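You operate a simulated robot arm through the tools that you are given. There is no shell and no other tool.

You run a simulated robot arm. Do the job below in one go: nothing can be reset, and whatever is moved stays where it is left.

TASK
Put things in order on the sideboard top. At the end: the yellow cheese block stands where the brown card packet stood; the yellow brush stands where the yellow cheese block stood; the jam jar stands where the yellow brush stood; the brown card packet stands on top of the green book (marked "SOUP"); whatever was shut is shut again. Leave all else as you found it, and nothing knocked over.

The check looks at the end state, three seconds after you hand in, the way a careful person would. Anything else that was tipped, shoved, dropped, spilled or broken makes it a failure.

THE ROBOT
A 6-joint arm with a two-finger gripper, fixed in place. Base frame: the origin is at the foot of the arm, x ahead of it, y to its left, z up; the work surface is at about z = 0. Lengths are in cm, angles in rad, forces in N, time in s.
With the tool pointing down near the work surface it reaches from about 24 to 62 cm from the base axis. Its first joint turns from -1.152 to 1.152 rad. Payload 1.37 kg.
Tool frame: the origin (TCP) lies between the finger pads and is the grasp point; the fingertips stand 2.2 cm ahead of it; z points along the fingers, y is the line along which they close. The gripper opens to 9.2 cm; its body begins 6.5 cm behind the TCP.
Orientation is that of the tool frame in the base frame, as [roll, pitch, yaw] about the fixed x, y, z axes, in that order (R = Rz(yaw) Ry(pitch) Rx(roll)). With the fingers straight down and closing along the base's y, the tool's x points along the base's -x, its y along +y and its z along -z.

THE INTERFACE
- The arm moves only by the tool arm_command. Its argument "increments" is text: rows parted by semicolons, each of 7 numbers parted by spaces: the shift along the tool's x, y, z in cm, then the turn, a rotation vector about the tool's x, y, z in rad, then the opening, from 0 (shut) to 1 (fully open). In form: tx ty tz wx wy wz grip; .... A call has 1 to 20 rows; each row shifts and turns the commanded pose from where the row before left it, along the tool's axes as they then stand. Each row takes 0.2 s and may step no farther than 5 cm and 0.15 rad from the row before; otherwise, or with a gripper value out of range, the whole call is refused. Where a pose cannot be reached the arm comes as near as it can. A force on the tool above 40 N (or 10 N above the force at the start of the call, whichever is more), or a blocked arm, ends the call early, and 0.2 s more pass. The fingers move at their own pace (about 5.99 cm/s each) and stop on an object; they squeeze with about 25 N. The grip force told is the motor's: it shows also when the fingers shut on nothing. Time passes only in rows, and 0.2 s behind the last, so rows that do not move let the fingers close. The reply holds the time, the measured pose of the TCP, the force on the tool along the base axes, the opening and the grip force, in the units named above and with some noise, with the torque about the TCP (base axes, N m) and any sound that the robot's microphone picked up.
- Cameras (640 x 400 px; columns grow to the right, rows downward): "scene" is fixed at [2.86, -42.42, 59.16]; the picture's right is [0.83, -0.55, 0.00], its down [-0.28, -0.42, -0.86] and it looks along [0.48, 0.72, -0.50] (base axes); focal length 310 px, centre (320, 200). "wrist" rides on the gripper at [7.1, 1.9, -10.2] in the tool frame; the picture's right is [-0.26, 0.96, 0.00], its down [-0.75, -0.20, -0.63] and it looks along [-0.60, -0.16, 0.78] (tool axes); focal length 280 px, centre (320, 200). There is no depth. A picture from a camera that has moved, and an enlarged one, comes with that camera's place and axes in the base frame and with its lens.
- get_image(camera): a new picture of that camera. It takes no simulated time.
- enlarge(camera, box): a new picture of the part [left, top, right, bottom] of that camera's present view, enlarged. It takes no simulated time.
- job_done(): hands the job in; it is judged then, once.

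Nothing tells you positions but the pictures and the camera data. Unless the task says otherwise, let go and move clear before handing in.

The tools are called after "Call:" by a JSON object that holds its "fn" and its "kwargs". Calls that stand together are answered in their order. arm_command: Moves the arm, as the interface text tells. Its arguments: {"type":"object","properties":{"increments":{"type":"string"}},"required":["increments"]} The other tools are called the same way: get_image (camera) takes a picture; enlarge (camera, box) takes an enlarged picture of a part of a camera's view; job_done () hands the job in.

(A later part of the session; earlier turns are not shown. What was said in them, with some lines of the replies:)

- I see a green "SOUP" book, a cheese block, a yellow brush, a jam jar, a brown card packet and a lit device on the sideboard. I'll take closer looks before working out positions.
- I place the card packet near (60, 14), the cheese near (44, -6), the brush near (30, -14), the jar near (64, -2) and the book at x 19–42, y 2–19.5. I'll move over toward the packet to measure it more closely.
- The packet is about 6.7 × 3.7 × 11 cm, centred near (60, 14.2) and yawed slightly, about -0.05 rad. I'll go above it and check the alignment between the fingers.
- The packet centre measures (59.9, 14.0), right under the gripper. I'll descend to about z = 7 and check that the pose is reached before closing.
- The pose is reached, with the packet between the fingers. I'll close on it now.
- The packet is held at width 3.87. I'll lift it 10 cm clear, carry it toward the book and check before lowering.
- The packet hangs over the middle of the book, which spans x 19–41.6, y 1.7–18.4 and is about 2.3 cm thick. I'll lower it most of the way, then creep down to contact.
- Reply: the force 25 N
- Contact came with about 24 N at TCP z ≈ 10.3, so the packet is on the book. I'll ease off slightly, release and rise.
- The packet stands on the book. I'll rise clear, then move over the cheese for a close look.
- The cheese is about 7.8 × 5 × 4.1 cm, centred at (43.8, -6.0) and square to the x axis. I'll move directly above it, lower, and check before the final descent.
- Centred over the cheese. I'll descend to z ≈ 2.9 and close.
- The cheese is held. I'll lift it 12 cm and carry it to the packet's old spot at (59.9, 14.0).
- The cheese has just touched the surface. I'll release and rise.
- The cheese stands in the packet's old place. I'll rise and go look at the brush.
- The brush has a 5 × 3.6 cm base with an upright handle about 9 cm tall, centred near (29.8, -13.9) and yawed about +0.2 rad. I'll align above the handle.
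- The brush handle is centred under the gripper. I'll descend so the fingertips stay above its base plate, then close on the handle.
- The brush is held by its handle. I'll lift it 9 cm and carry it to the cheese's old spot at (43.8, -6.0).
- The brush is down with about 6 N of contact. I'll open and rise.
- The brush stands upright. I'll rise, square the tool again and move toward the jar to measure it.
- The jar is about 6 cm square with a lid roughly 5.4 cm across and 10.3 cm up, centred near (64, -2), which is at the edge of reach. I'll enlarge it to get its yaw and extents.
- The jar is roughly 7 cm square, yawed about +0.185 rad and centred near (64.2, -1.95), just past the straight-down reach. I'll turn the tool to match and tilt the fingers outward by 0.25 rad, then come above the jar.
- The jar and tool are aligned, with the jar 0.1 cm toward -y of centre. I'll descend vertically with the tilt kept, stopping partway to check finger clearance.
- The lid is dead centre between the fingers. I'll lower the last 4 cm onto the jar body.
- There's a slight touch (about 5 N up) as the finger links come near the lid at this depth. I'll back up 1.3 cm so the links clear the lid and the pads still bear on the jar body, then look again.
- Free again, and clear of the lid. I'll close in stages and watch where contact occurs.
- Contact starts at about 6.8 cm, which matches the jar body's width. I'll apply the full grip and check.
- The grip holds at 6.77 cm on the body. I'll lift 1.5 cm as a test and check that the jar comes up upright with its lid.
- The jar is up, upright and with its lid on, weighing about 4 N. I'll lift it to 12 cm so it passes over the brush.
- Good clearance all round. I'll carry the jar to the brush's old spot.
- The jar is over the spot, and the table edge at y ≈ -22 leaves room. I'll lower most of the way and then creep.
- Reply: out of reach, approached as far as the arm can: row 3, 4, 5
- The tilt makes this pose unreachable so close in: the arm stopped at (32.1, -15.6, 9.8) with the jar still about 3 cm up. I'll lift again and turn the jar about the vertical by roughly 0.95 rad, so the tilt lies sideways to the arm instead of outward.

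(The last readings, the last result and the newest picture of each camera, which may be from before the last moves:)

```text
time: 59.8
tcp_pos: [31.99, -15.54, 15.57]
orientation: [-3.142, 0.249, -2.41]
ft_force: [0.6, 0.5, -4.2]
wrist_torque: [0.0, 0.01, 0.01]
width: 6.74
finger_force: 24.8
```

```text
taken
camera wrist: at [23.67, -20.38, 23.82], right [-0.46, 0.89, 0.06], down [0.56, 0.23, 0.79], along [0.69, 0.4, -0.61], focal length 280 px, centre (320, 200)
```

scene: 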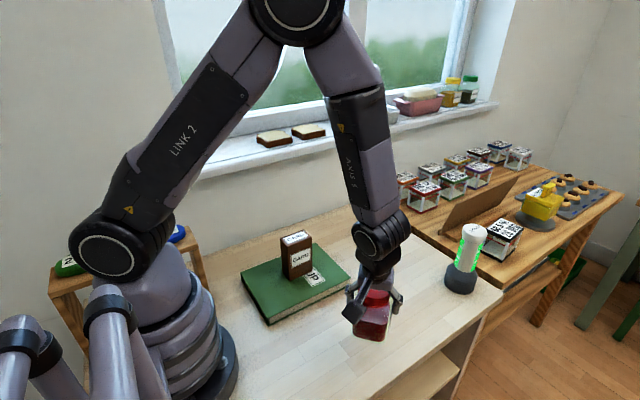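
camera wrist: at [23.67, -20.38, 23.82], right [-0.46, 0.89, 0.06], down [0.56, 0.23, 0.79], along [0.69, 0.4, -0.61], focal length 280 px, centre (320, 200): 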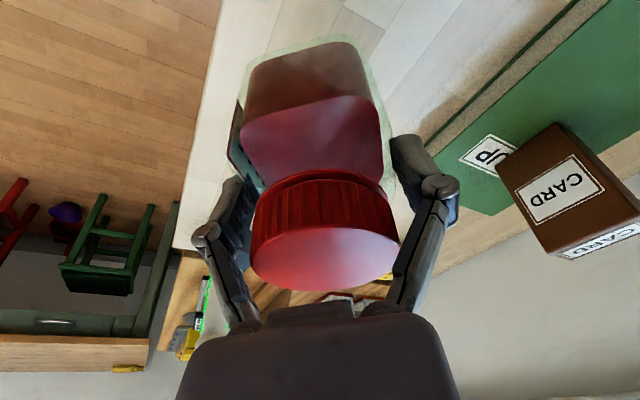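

Call:
{"fn": "arm_command", "kwargs": {"increments": "0 0 0 -0.0336 0 -0.1318 0; 0 0 0 -0.0336 0 -0.1318 0; 0 0 0 -0.0336 0 -0.1318 0; -0.183 1.336 0.047 0 0 0 0; -0.184 1.336 0.047 0 0 0 0; 0 0 0 0 0 0 0"}}

Call:
{"fn": "get_image", "kwargs": {"camera": "scene"}}

Call:
{"fn": "get_image", "kwargs": {"camera": "wrist"}}

```text
time: 61.2
tcp_pos: [29.68, -14.04, 15.73]
orientation: [3.141, 0.25, -2.004]
ft_force: [-0.5, -0.5, -4.1]
wrist_torque: [0.0, -0.01, 0.0]
width: 6.77
finger_force: 24.8
```

```text
taken
```

scene: 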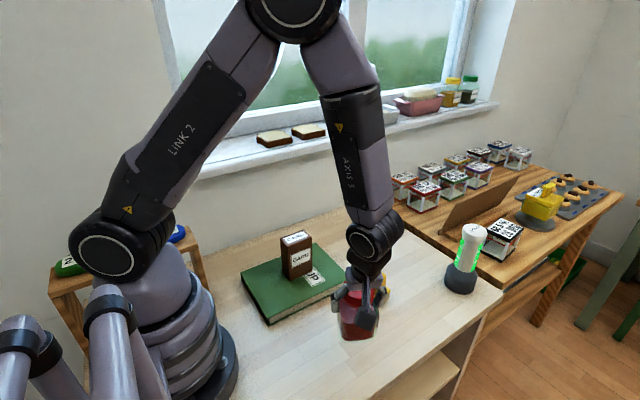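

```text
taken
camera wrist: at [23.92, -21.8, 23.84], right [-0.77, 0.64, 0.06], down [0.43, 0.44, 0.79], along [0.48, 0.64, -0.61], focal length 280 px, centre (320, 200)
```

wrist: 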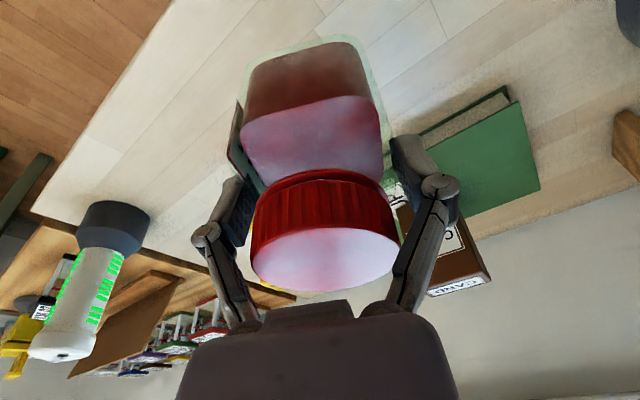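

The pose was reached and the jar is upright over the spot. I'll lower it, watching for reach.

Call:
{"fn": "arm_command", "kwargs": {"increments": "0.495 0 1.938 0 0 0 0; 0.495 0 1.938 0 0 0 0; 0.495 0 1.938 0 0 0 0; 0.371 0 1.453 0 0 0 0; 0.173 0 0.678 0 0 0 0; 0 0 0 0 0 0 0"}}

Call:
{"fn": "enlarge", "kwargs": {"camera": "scene", "box": [290, 240, 430, 390]}}

Call:
{"fn": "get_image", "kwargs": {"camera": "wrist"}}

```text
time: 62.6
tcp_pos: [29.82, -14.12, 7.72]
orientation: [3.136, 0.249, -2.006]
ft_force: [-0.3, -0.1, -3.6]
wrist_torque: [-0.01, -0.06, 0.01]
width: 6.77
finger_force: 25.4
```

```text
2.67 times, centred on (360, 315) of scene
camera zoom: at [2.86, -42.42, 59.16], right [0.83, -0.55, 0.0], down [-0.28, -0.42, -0.86], along [0.48, 0.72, -0.5], focal length 828 px, centre (213, -107)
```

zoom: 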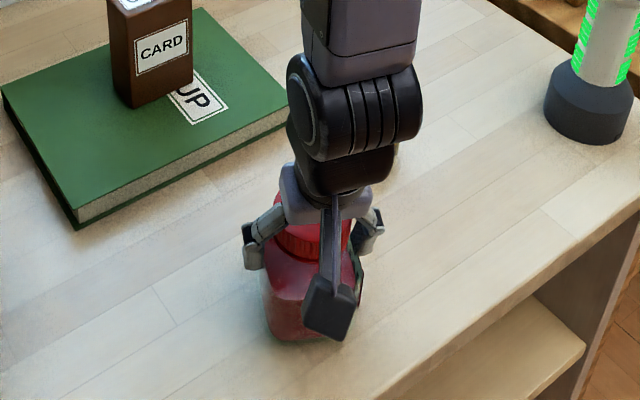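

```text
taken
camera wrist: at [24.17, -21.89, 15.78], right [-0.77, 0.64, 0.07], down [0.43, 0.43, 0.79], along [0.47, 0.64, -0.61], focal length 280 px, centre (320, 200)
```

wrist: 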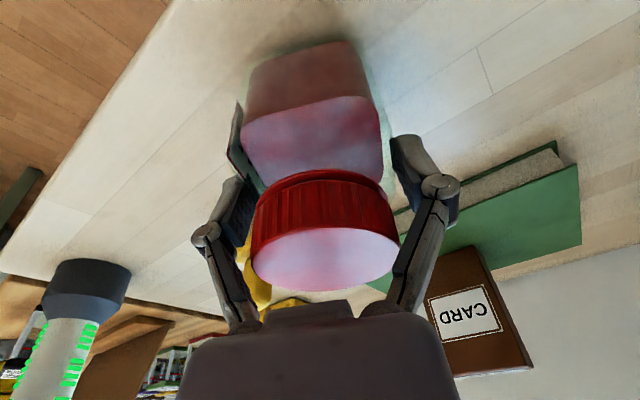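

Call:
{"fn": "arm_command", "kwargs": {"increments": "0.074 0 0.29 0 0 0 0; 0.05 0 0.194 0 0 0 0; 0 0 0 0 0 0 0"}}

```text
time: 63.4
tcp_pos: [30.1, -14.21, 7.29]
orientation: [3.133, 0.25, -2.007]
ft_force: [-0.9, -0.2, -3.4]
wrist_torque: [0.01, -0.01, -0.04]
width: 6.74
finger_force: 25.1
out of reach, approached as far as the arm can: row 1
```

Near the limit again: the jar is about 0.5 cm up and drifting outward. I'll raise it 4 cm and turn it further about the vertical so the tilt leans partly inward, which moves away from this limit.

Call:
{"fn": "arm_command", "kwargs": {"increments": "-0.247 0 -0.969 0 0 0 0; -0.495 0 -1.938 0 0 0 0; -0.247 0 -0.969 0 0 0 0; 0 0 0 -0.0336 0 -0.1318 0; 0 0 0 -0.0336 0 -0.1318 0; 0 0 0 -0.0336 0 -0.1318 0; 0 0 0 0 0 0 0"}}

Call:
{"fn": "get_image", "kwargs": {"camera": "scene"}}

Call:
{"fn": "get_image", "kwargs": {"camera": "wrist"}}

```text
time: 65.0
tcp_pos: [29.9, -14.24, 11.26]
orientation: [-3.141, 0.249, -1.595]
ft_force: [-0.6, 0.4, -3.7]
wrist_torque: [-0.02, -0.03, -0.01]
width: 6.75
finger_force: 25.3
```

```text
taken
```

scene: 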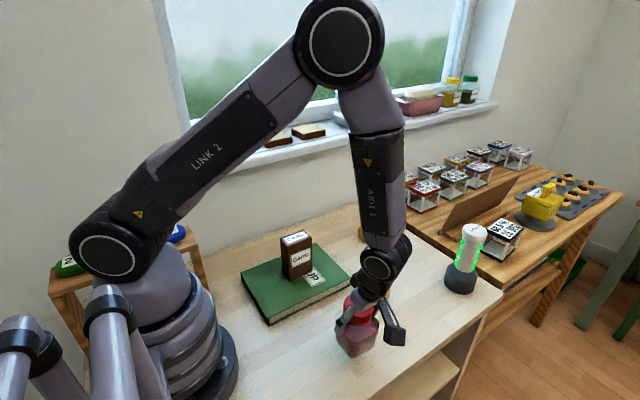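

```text
taken
camera wrist: at [27.75, -23.52, 19.33], right [-0.96, 0.28, 0.07], down [0.22, 0.57, 0.79], along [0.18, 0.77, -0.61], focal length 280 px, centre (320, 200)
```

wrist: 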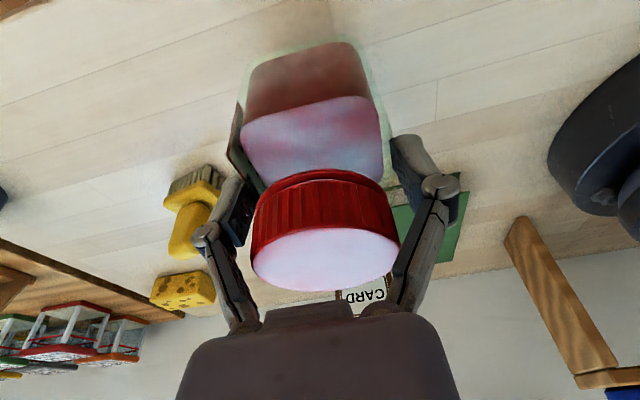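

The arm now has a comfortable posture. I'll correct the small offset and lower again.

Call:
{"fn": "arm_command", "kwargs": {"increments": "-0.142 0.124 0.036 0 0 0 0; 0.371 0 1.453 0 0 0 0; 0.371 0 1.453 0 0 0 0; 0.148 0 0.581 0 0 0 0; 0 0 0 0 0 0 0"}}

Call:
{"fn": "enlarge", "kwargs": {"camera": "scene", "box": [290, 250, 430, 390]}}

Call:
{"fn": "get_image", "kwargs": {"camera": "scene"}}

```text
time: 66.2
tcp_pos: [29.74, -14.02, 7.52]
orientation: [3.141, 0.249, -1.596]
ft_force: [0.6, 0.7, -3.2]
wrist_torque: [0.03, -0.02, -0.01]
width: 6.75
finger_force: 25.4
```

```text
2.86 times, centred on (360, 320) of scene
camera zoom: at [2.86, -42.42, 59.16], right [0.83, -0.55, 0.0], down [-0.28, -0.42, -0.86], along [0.48, 0.72, -0.5], focal length 887 px, centre (206, -143)
```

zoom: 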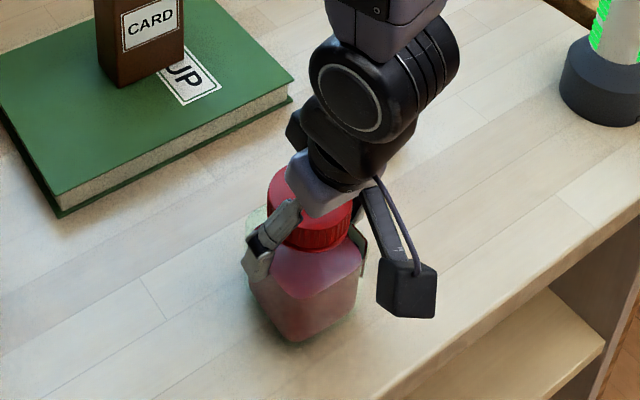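

```text
taken
```

scene: 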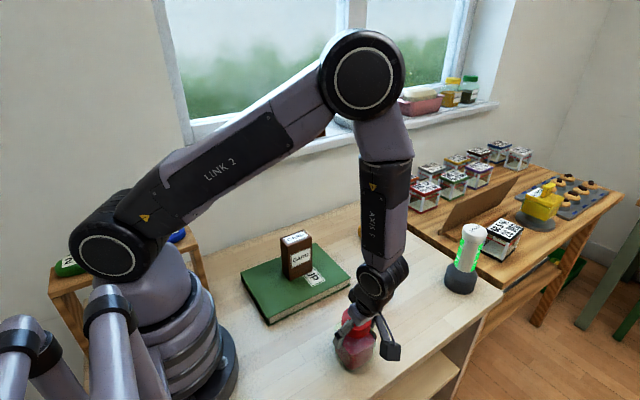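

Call:
{"fn": "arm_command", "kwargs": {"increments": "0.074 0 0.29 0 0 0 0; 0.037 0 0.145 0 0 0 0; 0 0 0 0 0 0 0"}}

Call:
{"fn": "get_image", "kwargs": {"camera": "wrist"}}

```text
time: 67.0
tcp_pos: [29.8, -14.11, 7.15]
orientation: [3.141, 0.248, -1.597]
ft_force: [-0.2, 0.9, -3.9]
wrist_torque: [0.01, 0.02, 0.02]
width: 6.75
finger_force: 25.2
```

```text
taken
camera wrist: at [27.61, -23.4, 15.31], right [-0.96, 0.28, 0.07], down [0.22, 0.57, 0.79], along [0.18, 0.77, -0.61], focal length 280 px, centre (320, 200)
```

wrist: 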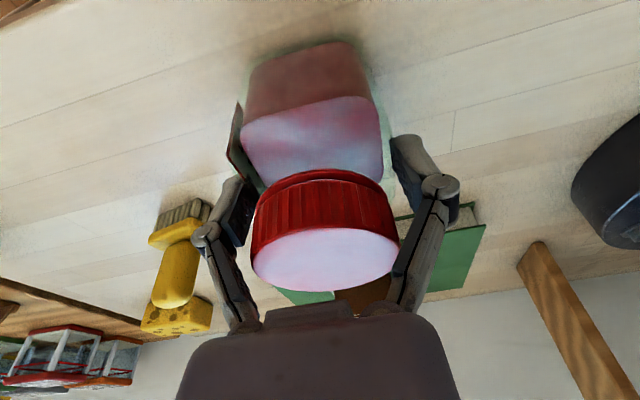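

Call:
{"fn": "arm_command", "kwargs": {"increments": "0.037 0 0.145 0 0 0 0; 0 0 0 0 0 0 0"}}

Call:
{"fn": "arm_command", "kwargs": {"increments": "0.025 0 0.097 0 0 0 0; 0 0 0 0 0 0 0"}}

```text
time: 67.6
tcp_pos: [29.86, -14.04, 7.03]
orientation: [-3.141, 0.25, -1.597]
ft_force: [-0.6, -0.5, -4.1]
wrist_torque: [-0.03, -0.01, 0.02]
width: 6.75
finger_force: 24.9
```

```text
time: 68.2
tcp_pos: [29.87, -14.01, 6.96]
orientation: [-3.14, 0.25, -1.598]
ft_force: [0.5, 0.0, -3.9]
wrist_torque: [0.02, -0.02, -0.02]
width: 6.74
finger_force: 24.2
```

Call:
{"fn": "arm_command", "kwargs": {"increments": "0.02 0 0.078 0 0 0 0; 0 0 0 0 0 0 0"}}

Call:
{"fn": "arm_command", "kwargs": {"increments": "0.02 0 0.078 0 0 0 0; 0 0 0 0 0 0 0"}}

```text
time: 68.8
tcp_pos: [29.83, -13.98, 6.88]
orientation: [3.139, 0.25, -1.598]
ft_force: [0.0, 0.8, -4.2]
wrist_torque: [0.0, 0.03, 0.02]
width: 6.76
finger_force: 24.6
```

```text
time: 69.4
tcp_pos: [29.81, -14.04, 6.8]
orientation: [3.141, 0.249, -1.596]
ft_force: [-6.4, -1.7, 14.7]
wrist_torque: [-0.25, 0.17, -0.06]
width: 6.77
finger_force: 25.5
```

The jar is down with firm contact. I'll ease off a hair, open fully and rise straight up.

Call:
{"fn": "arm_command", "kwargs": {"increments": "-0.01 0 -0.04 0 0 0 0; 0 0 0 0 0 0 0.78; 0 0 0 0 0 0 0.88; 0 0 0 0 0 0 1; 0 0 0 0 0 0 1"}}

Call:
{"fn": "get_image", "kwargs": {"camera": "wrist"}}

Call:
{"fn": "enlarge", "kwargs": {"camera": "scene", "box": [290, 250, 430, 390]}}

```text
time: 70.6
tcp_pos: [29.81, -13.99, 6.74]
orientation: [3.142, 0.249, -1.597]
ft_force: [-0.3, 0.0, 0.5]
wrist_torque: [0.04, 0.03, 0.01]
width: 9.22
finger_force: 0.1
```

```text
taken
camera wrist: at [27.64, -23.39, 14.93], right [-0.96, 0.28, 0.07], down [0.22, 0.57, 0.79], along [0.18, 0.77, -0.61], focal length 280 px, centre (320, 200)
```

wrist: 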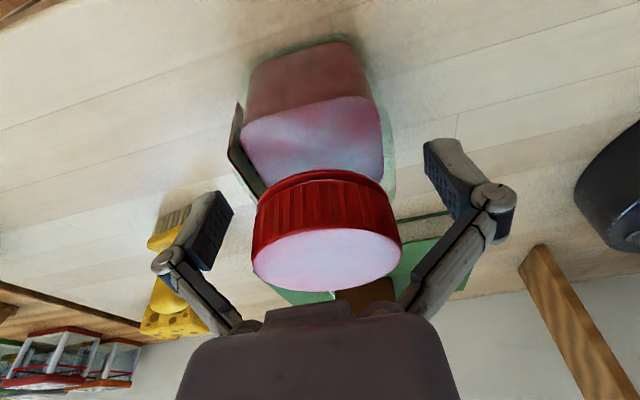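

```text
2.86 times, centred on (360, 320) of scene
camera zoom: at [2.86, -42.42, 59.16], right [0.83, -0.55, 0.0], down [-0.28, -0.42, -0.86], along [0.48, 0.72, -0.5], focal length 887 px, centre (206, -143)
```

zoom: 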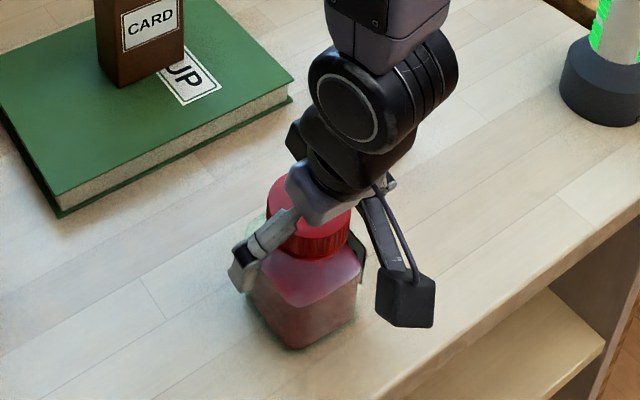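

Call:
{"fn": "arm_command", "kwargs": {"increments": "-0.247 0 -0.969 0 0 0 1; -0.495 0 -1.938 0 0 0 1; -0.742 0 -2.907 0 0 0 1; -0.742 0 -2.907 0 0 0 1; -0.742 0 -2.907 0 0 0 1; -0.742 0 -2.907 0 0 0 1; -0.495 0 -1.938 0 0 0 1; 0 0 0 0 0 0 1"}}

Call:
{"fn": "get_image", "kwargs": {"camera": "scene"}}

Call:
{"fn": "get_image", "kwargs": {"camera": "wrist"}}

```text
time: 72.4
tcp_pos: [29.83, -14.21, 23.79]
orientation: [-3.141, 0.249, -1.597]
ft_force: [-0.5, 0.6, -0.1]
wrist_torque: [0.0, 0.03, 0.01]
width: 9.18
finger_force: 0.0
```

```text
taken
```

scene: 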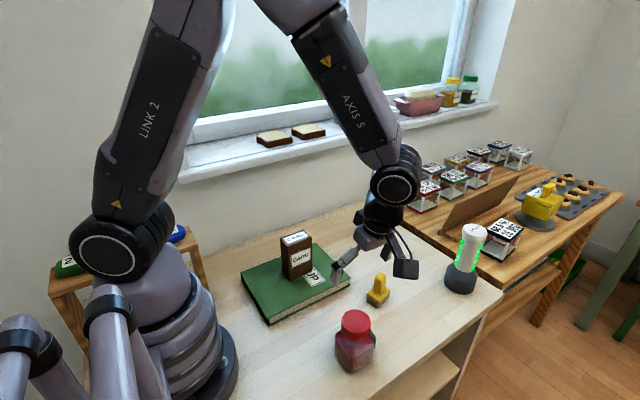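

```text
taken
camera wrist: at [27.65, -23.44, 31.95], right [-0.96, 0.28, 0.07], down [0.22, 0.57, 0.79], along [0.18, 0.77, -0.61], focal length 280 px, centre (320, 200)
```

wrist: 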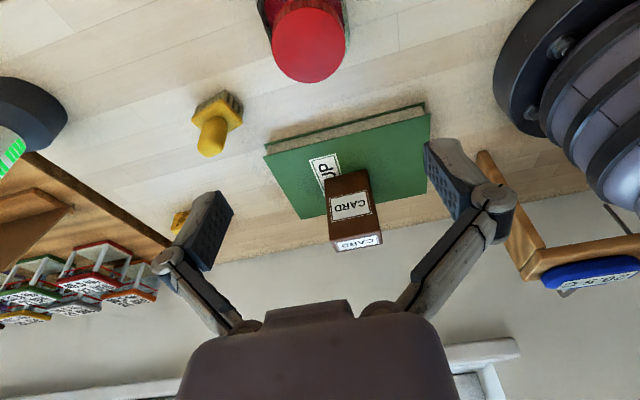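

Everything is set down. I'll check the final positions closely against the original ones.

Call:
{"fn": "enlarge", "kwargs": {"camera": "scene", "box": [300, 260, 460, 380]}}

Call:
{"fn": "enlarge", "kwargs": {"camera": "scene", "box": [330, 180, 490, 280]}}

Call:
{"fn": "enlarge", "kwargs": {"camera": "scene", "box": [220, 180, 380, 330]}}

Call:
{"fn": "enlarge", "kwargs": {"camera": "scene", "box": [380, 120, 640, 300]}}

```text
3.33 times, centred on (380, 320) of scene
camera zoom: at [2.86, -42.42, 59.16], right [0.83, -0.55, 0.0], down [-0.28, -0.42, -0.86], along [0.48, 0.72, -0.5], focal length 1035 px, centre (120, -200)
```

zoom: 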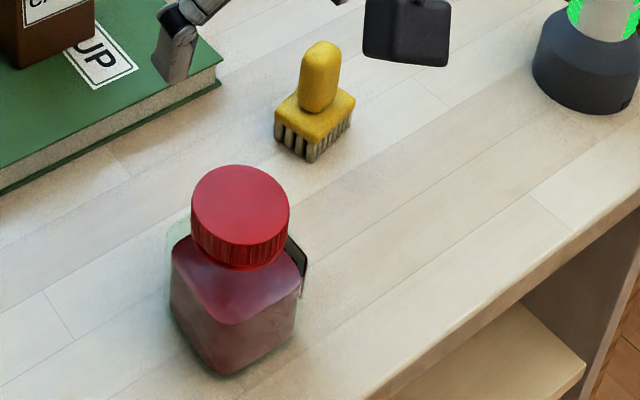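

```text
4.00 times, centred on (410, 230) of scene
camera zoom: at [2.86, -42.42, 59.16], right [0.83, -0.55, 0.0], down [-0.28, -0.42, -0.86], along [0.48, 0.72, -0.5], focal length 1242 px, centre (-40, 80)
```

zoom: 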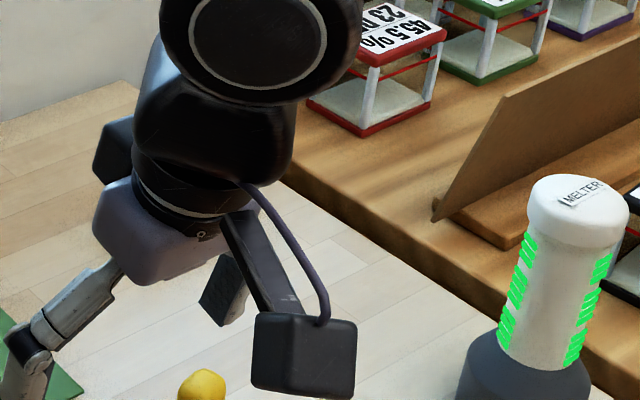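

```text
2.67 times, centred on (300, 255) of scene
camera zoom: at [2.86, -42.42, 59.16], right [0.83, -0.55, 0.0], down [-0.28, -0.42, -0.86], along [0.48, 0.72, -0.5], focal length 828 px, centre (373, 53)
```

zoom: 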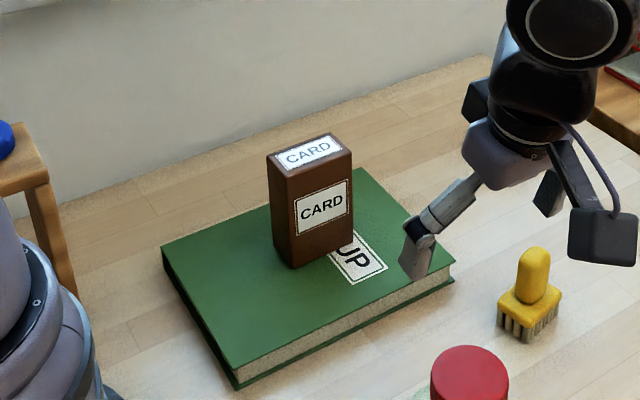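

```text
2.22 times, centred on (510, 210) of scene
camera zoom: at [2.86, -42.42, 59.16], right [0.83, -0.55, 0.0], down [-0.28, -0.42, -0.86], along [0.48, 0.72, -0.5], focal length 690 px, centre (-102, 178)
```

zoom: 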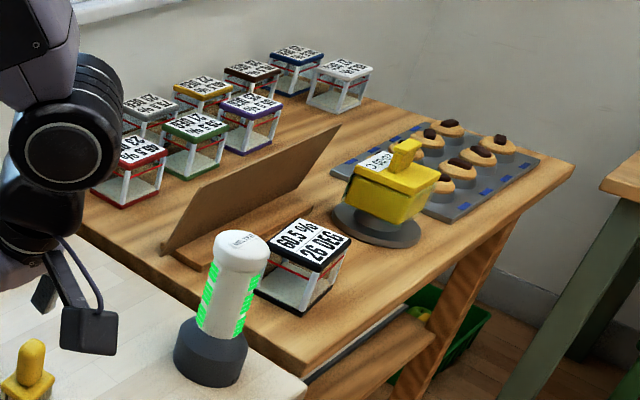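

All positions match the originals to within about 0.3 cm in the scene view. I'll move the arm higher and away for a last clear look.

Call:
{"fn": "arm_command", "kwargs": {"increments": "-0.495 0 -1.938 0 0 0 1; -0.742 0 -2.907 0 0 0 1; -0.742 0 -2.907 0 0 0 1; -0.495 0 -1.938 0 0 0 1; 0 0 0 0 0 0 1"}}

Call:
{"fn": "get_image", "kwargs": {"camera": "scene"}}

Call:
{"fn": "get_image", "kwargs": {"camera": "wrist"}}

```text
time: 73.6
tcp_pos: [29.89, -14.01, 33.76]
orientation: [3.141, 0.249, -1.597]
ft_force: [1.2, 0.1, 0.6]
wrist_torque: [0.0, -0.01, 0.01]
width: 9.17
finger_force: 0.1
```

```text
taken
```

scene: 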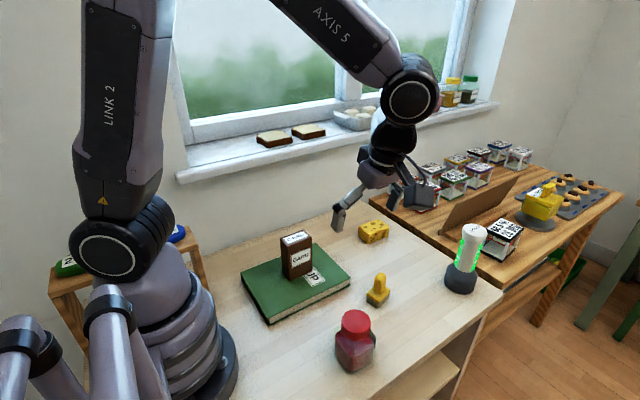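

```text
taken
camera wrist: at [27.65, -23.37, 41.99], right [-0.96, 0.28, 0.07], down [0.22, 0.57, 0.79], along [0.18, 0.77, -0.61], focal length 280 px, centre (320, 200)
```

wrist: 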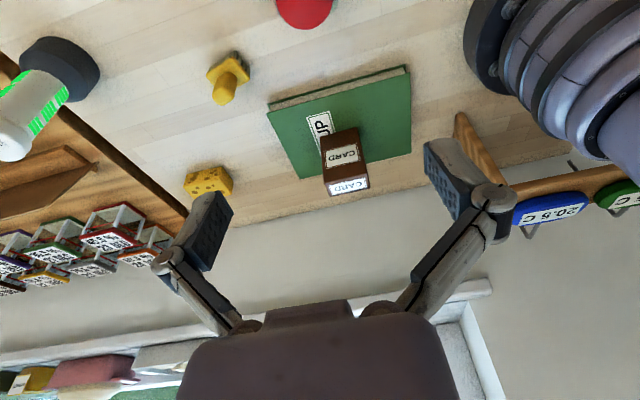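

The card packet stands on the book, the cheese is in the packet's old spot, the brush in the cheese's and the jar in the brush's. All are upright, the jar's lid is on, nothing else looks moved, and the gripper is empty and clear. I'm handing in.

Call:
{"fn": "job_done", "kwargs": {}}

```text
The job is handed in.
```

I moved all four things on the sideboard to where you asked and handed in the job. In the last pictures everything stood upright and nothing else looked moved.

- **Card packet:** it stands near the middle of the green "SOUP" book.
- **Cheese block:** it stands where the card packet was.
- **Brush:** it stands where the cheese was.
- **Jam jar:** it stands where the brush was, with its lid still on. I had to turn it about 80° so the arm could set it down that close in, so its label faces a different way than before.

By the scene camera, the cheese, brush and jar are each within about 0.3 cm of the spot they were meant to take.

While reaching for the jar, the fingers pressed its lid lightly (about 5 N). I backed off and gripped the jar by its body instead, and it did not appear to move.

Nothing had to be opened, so there was nothing to shut again. The gripper is empty and well above the sideboard.
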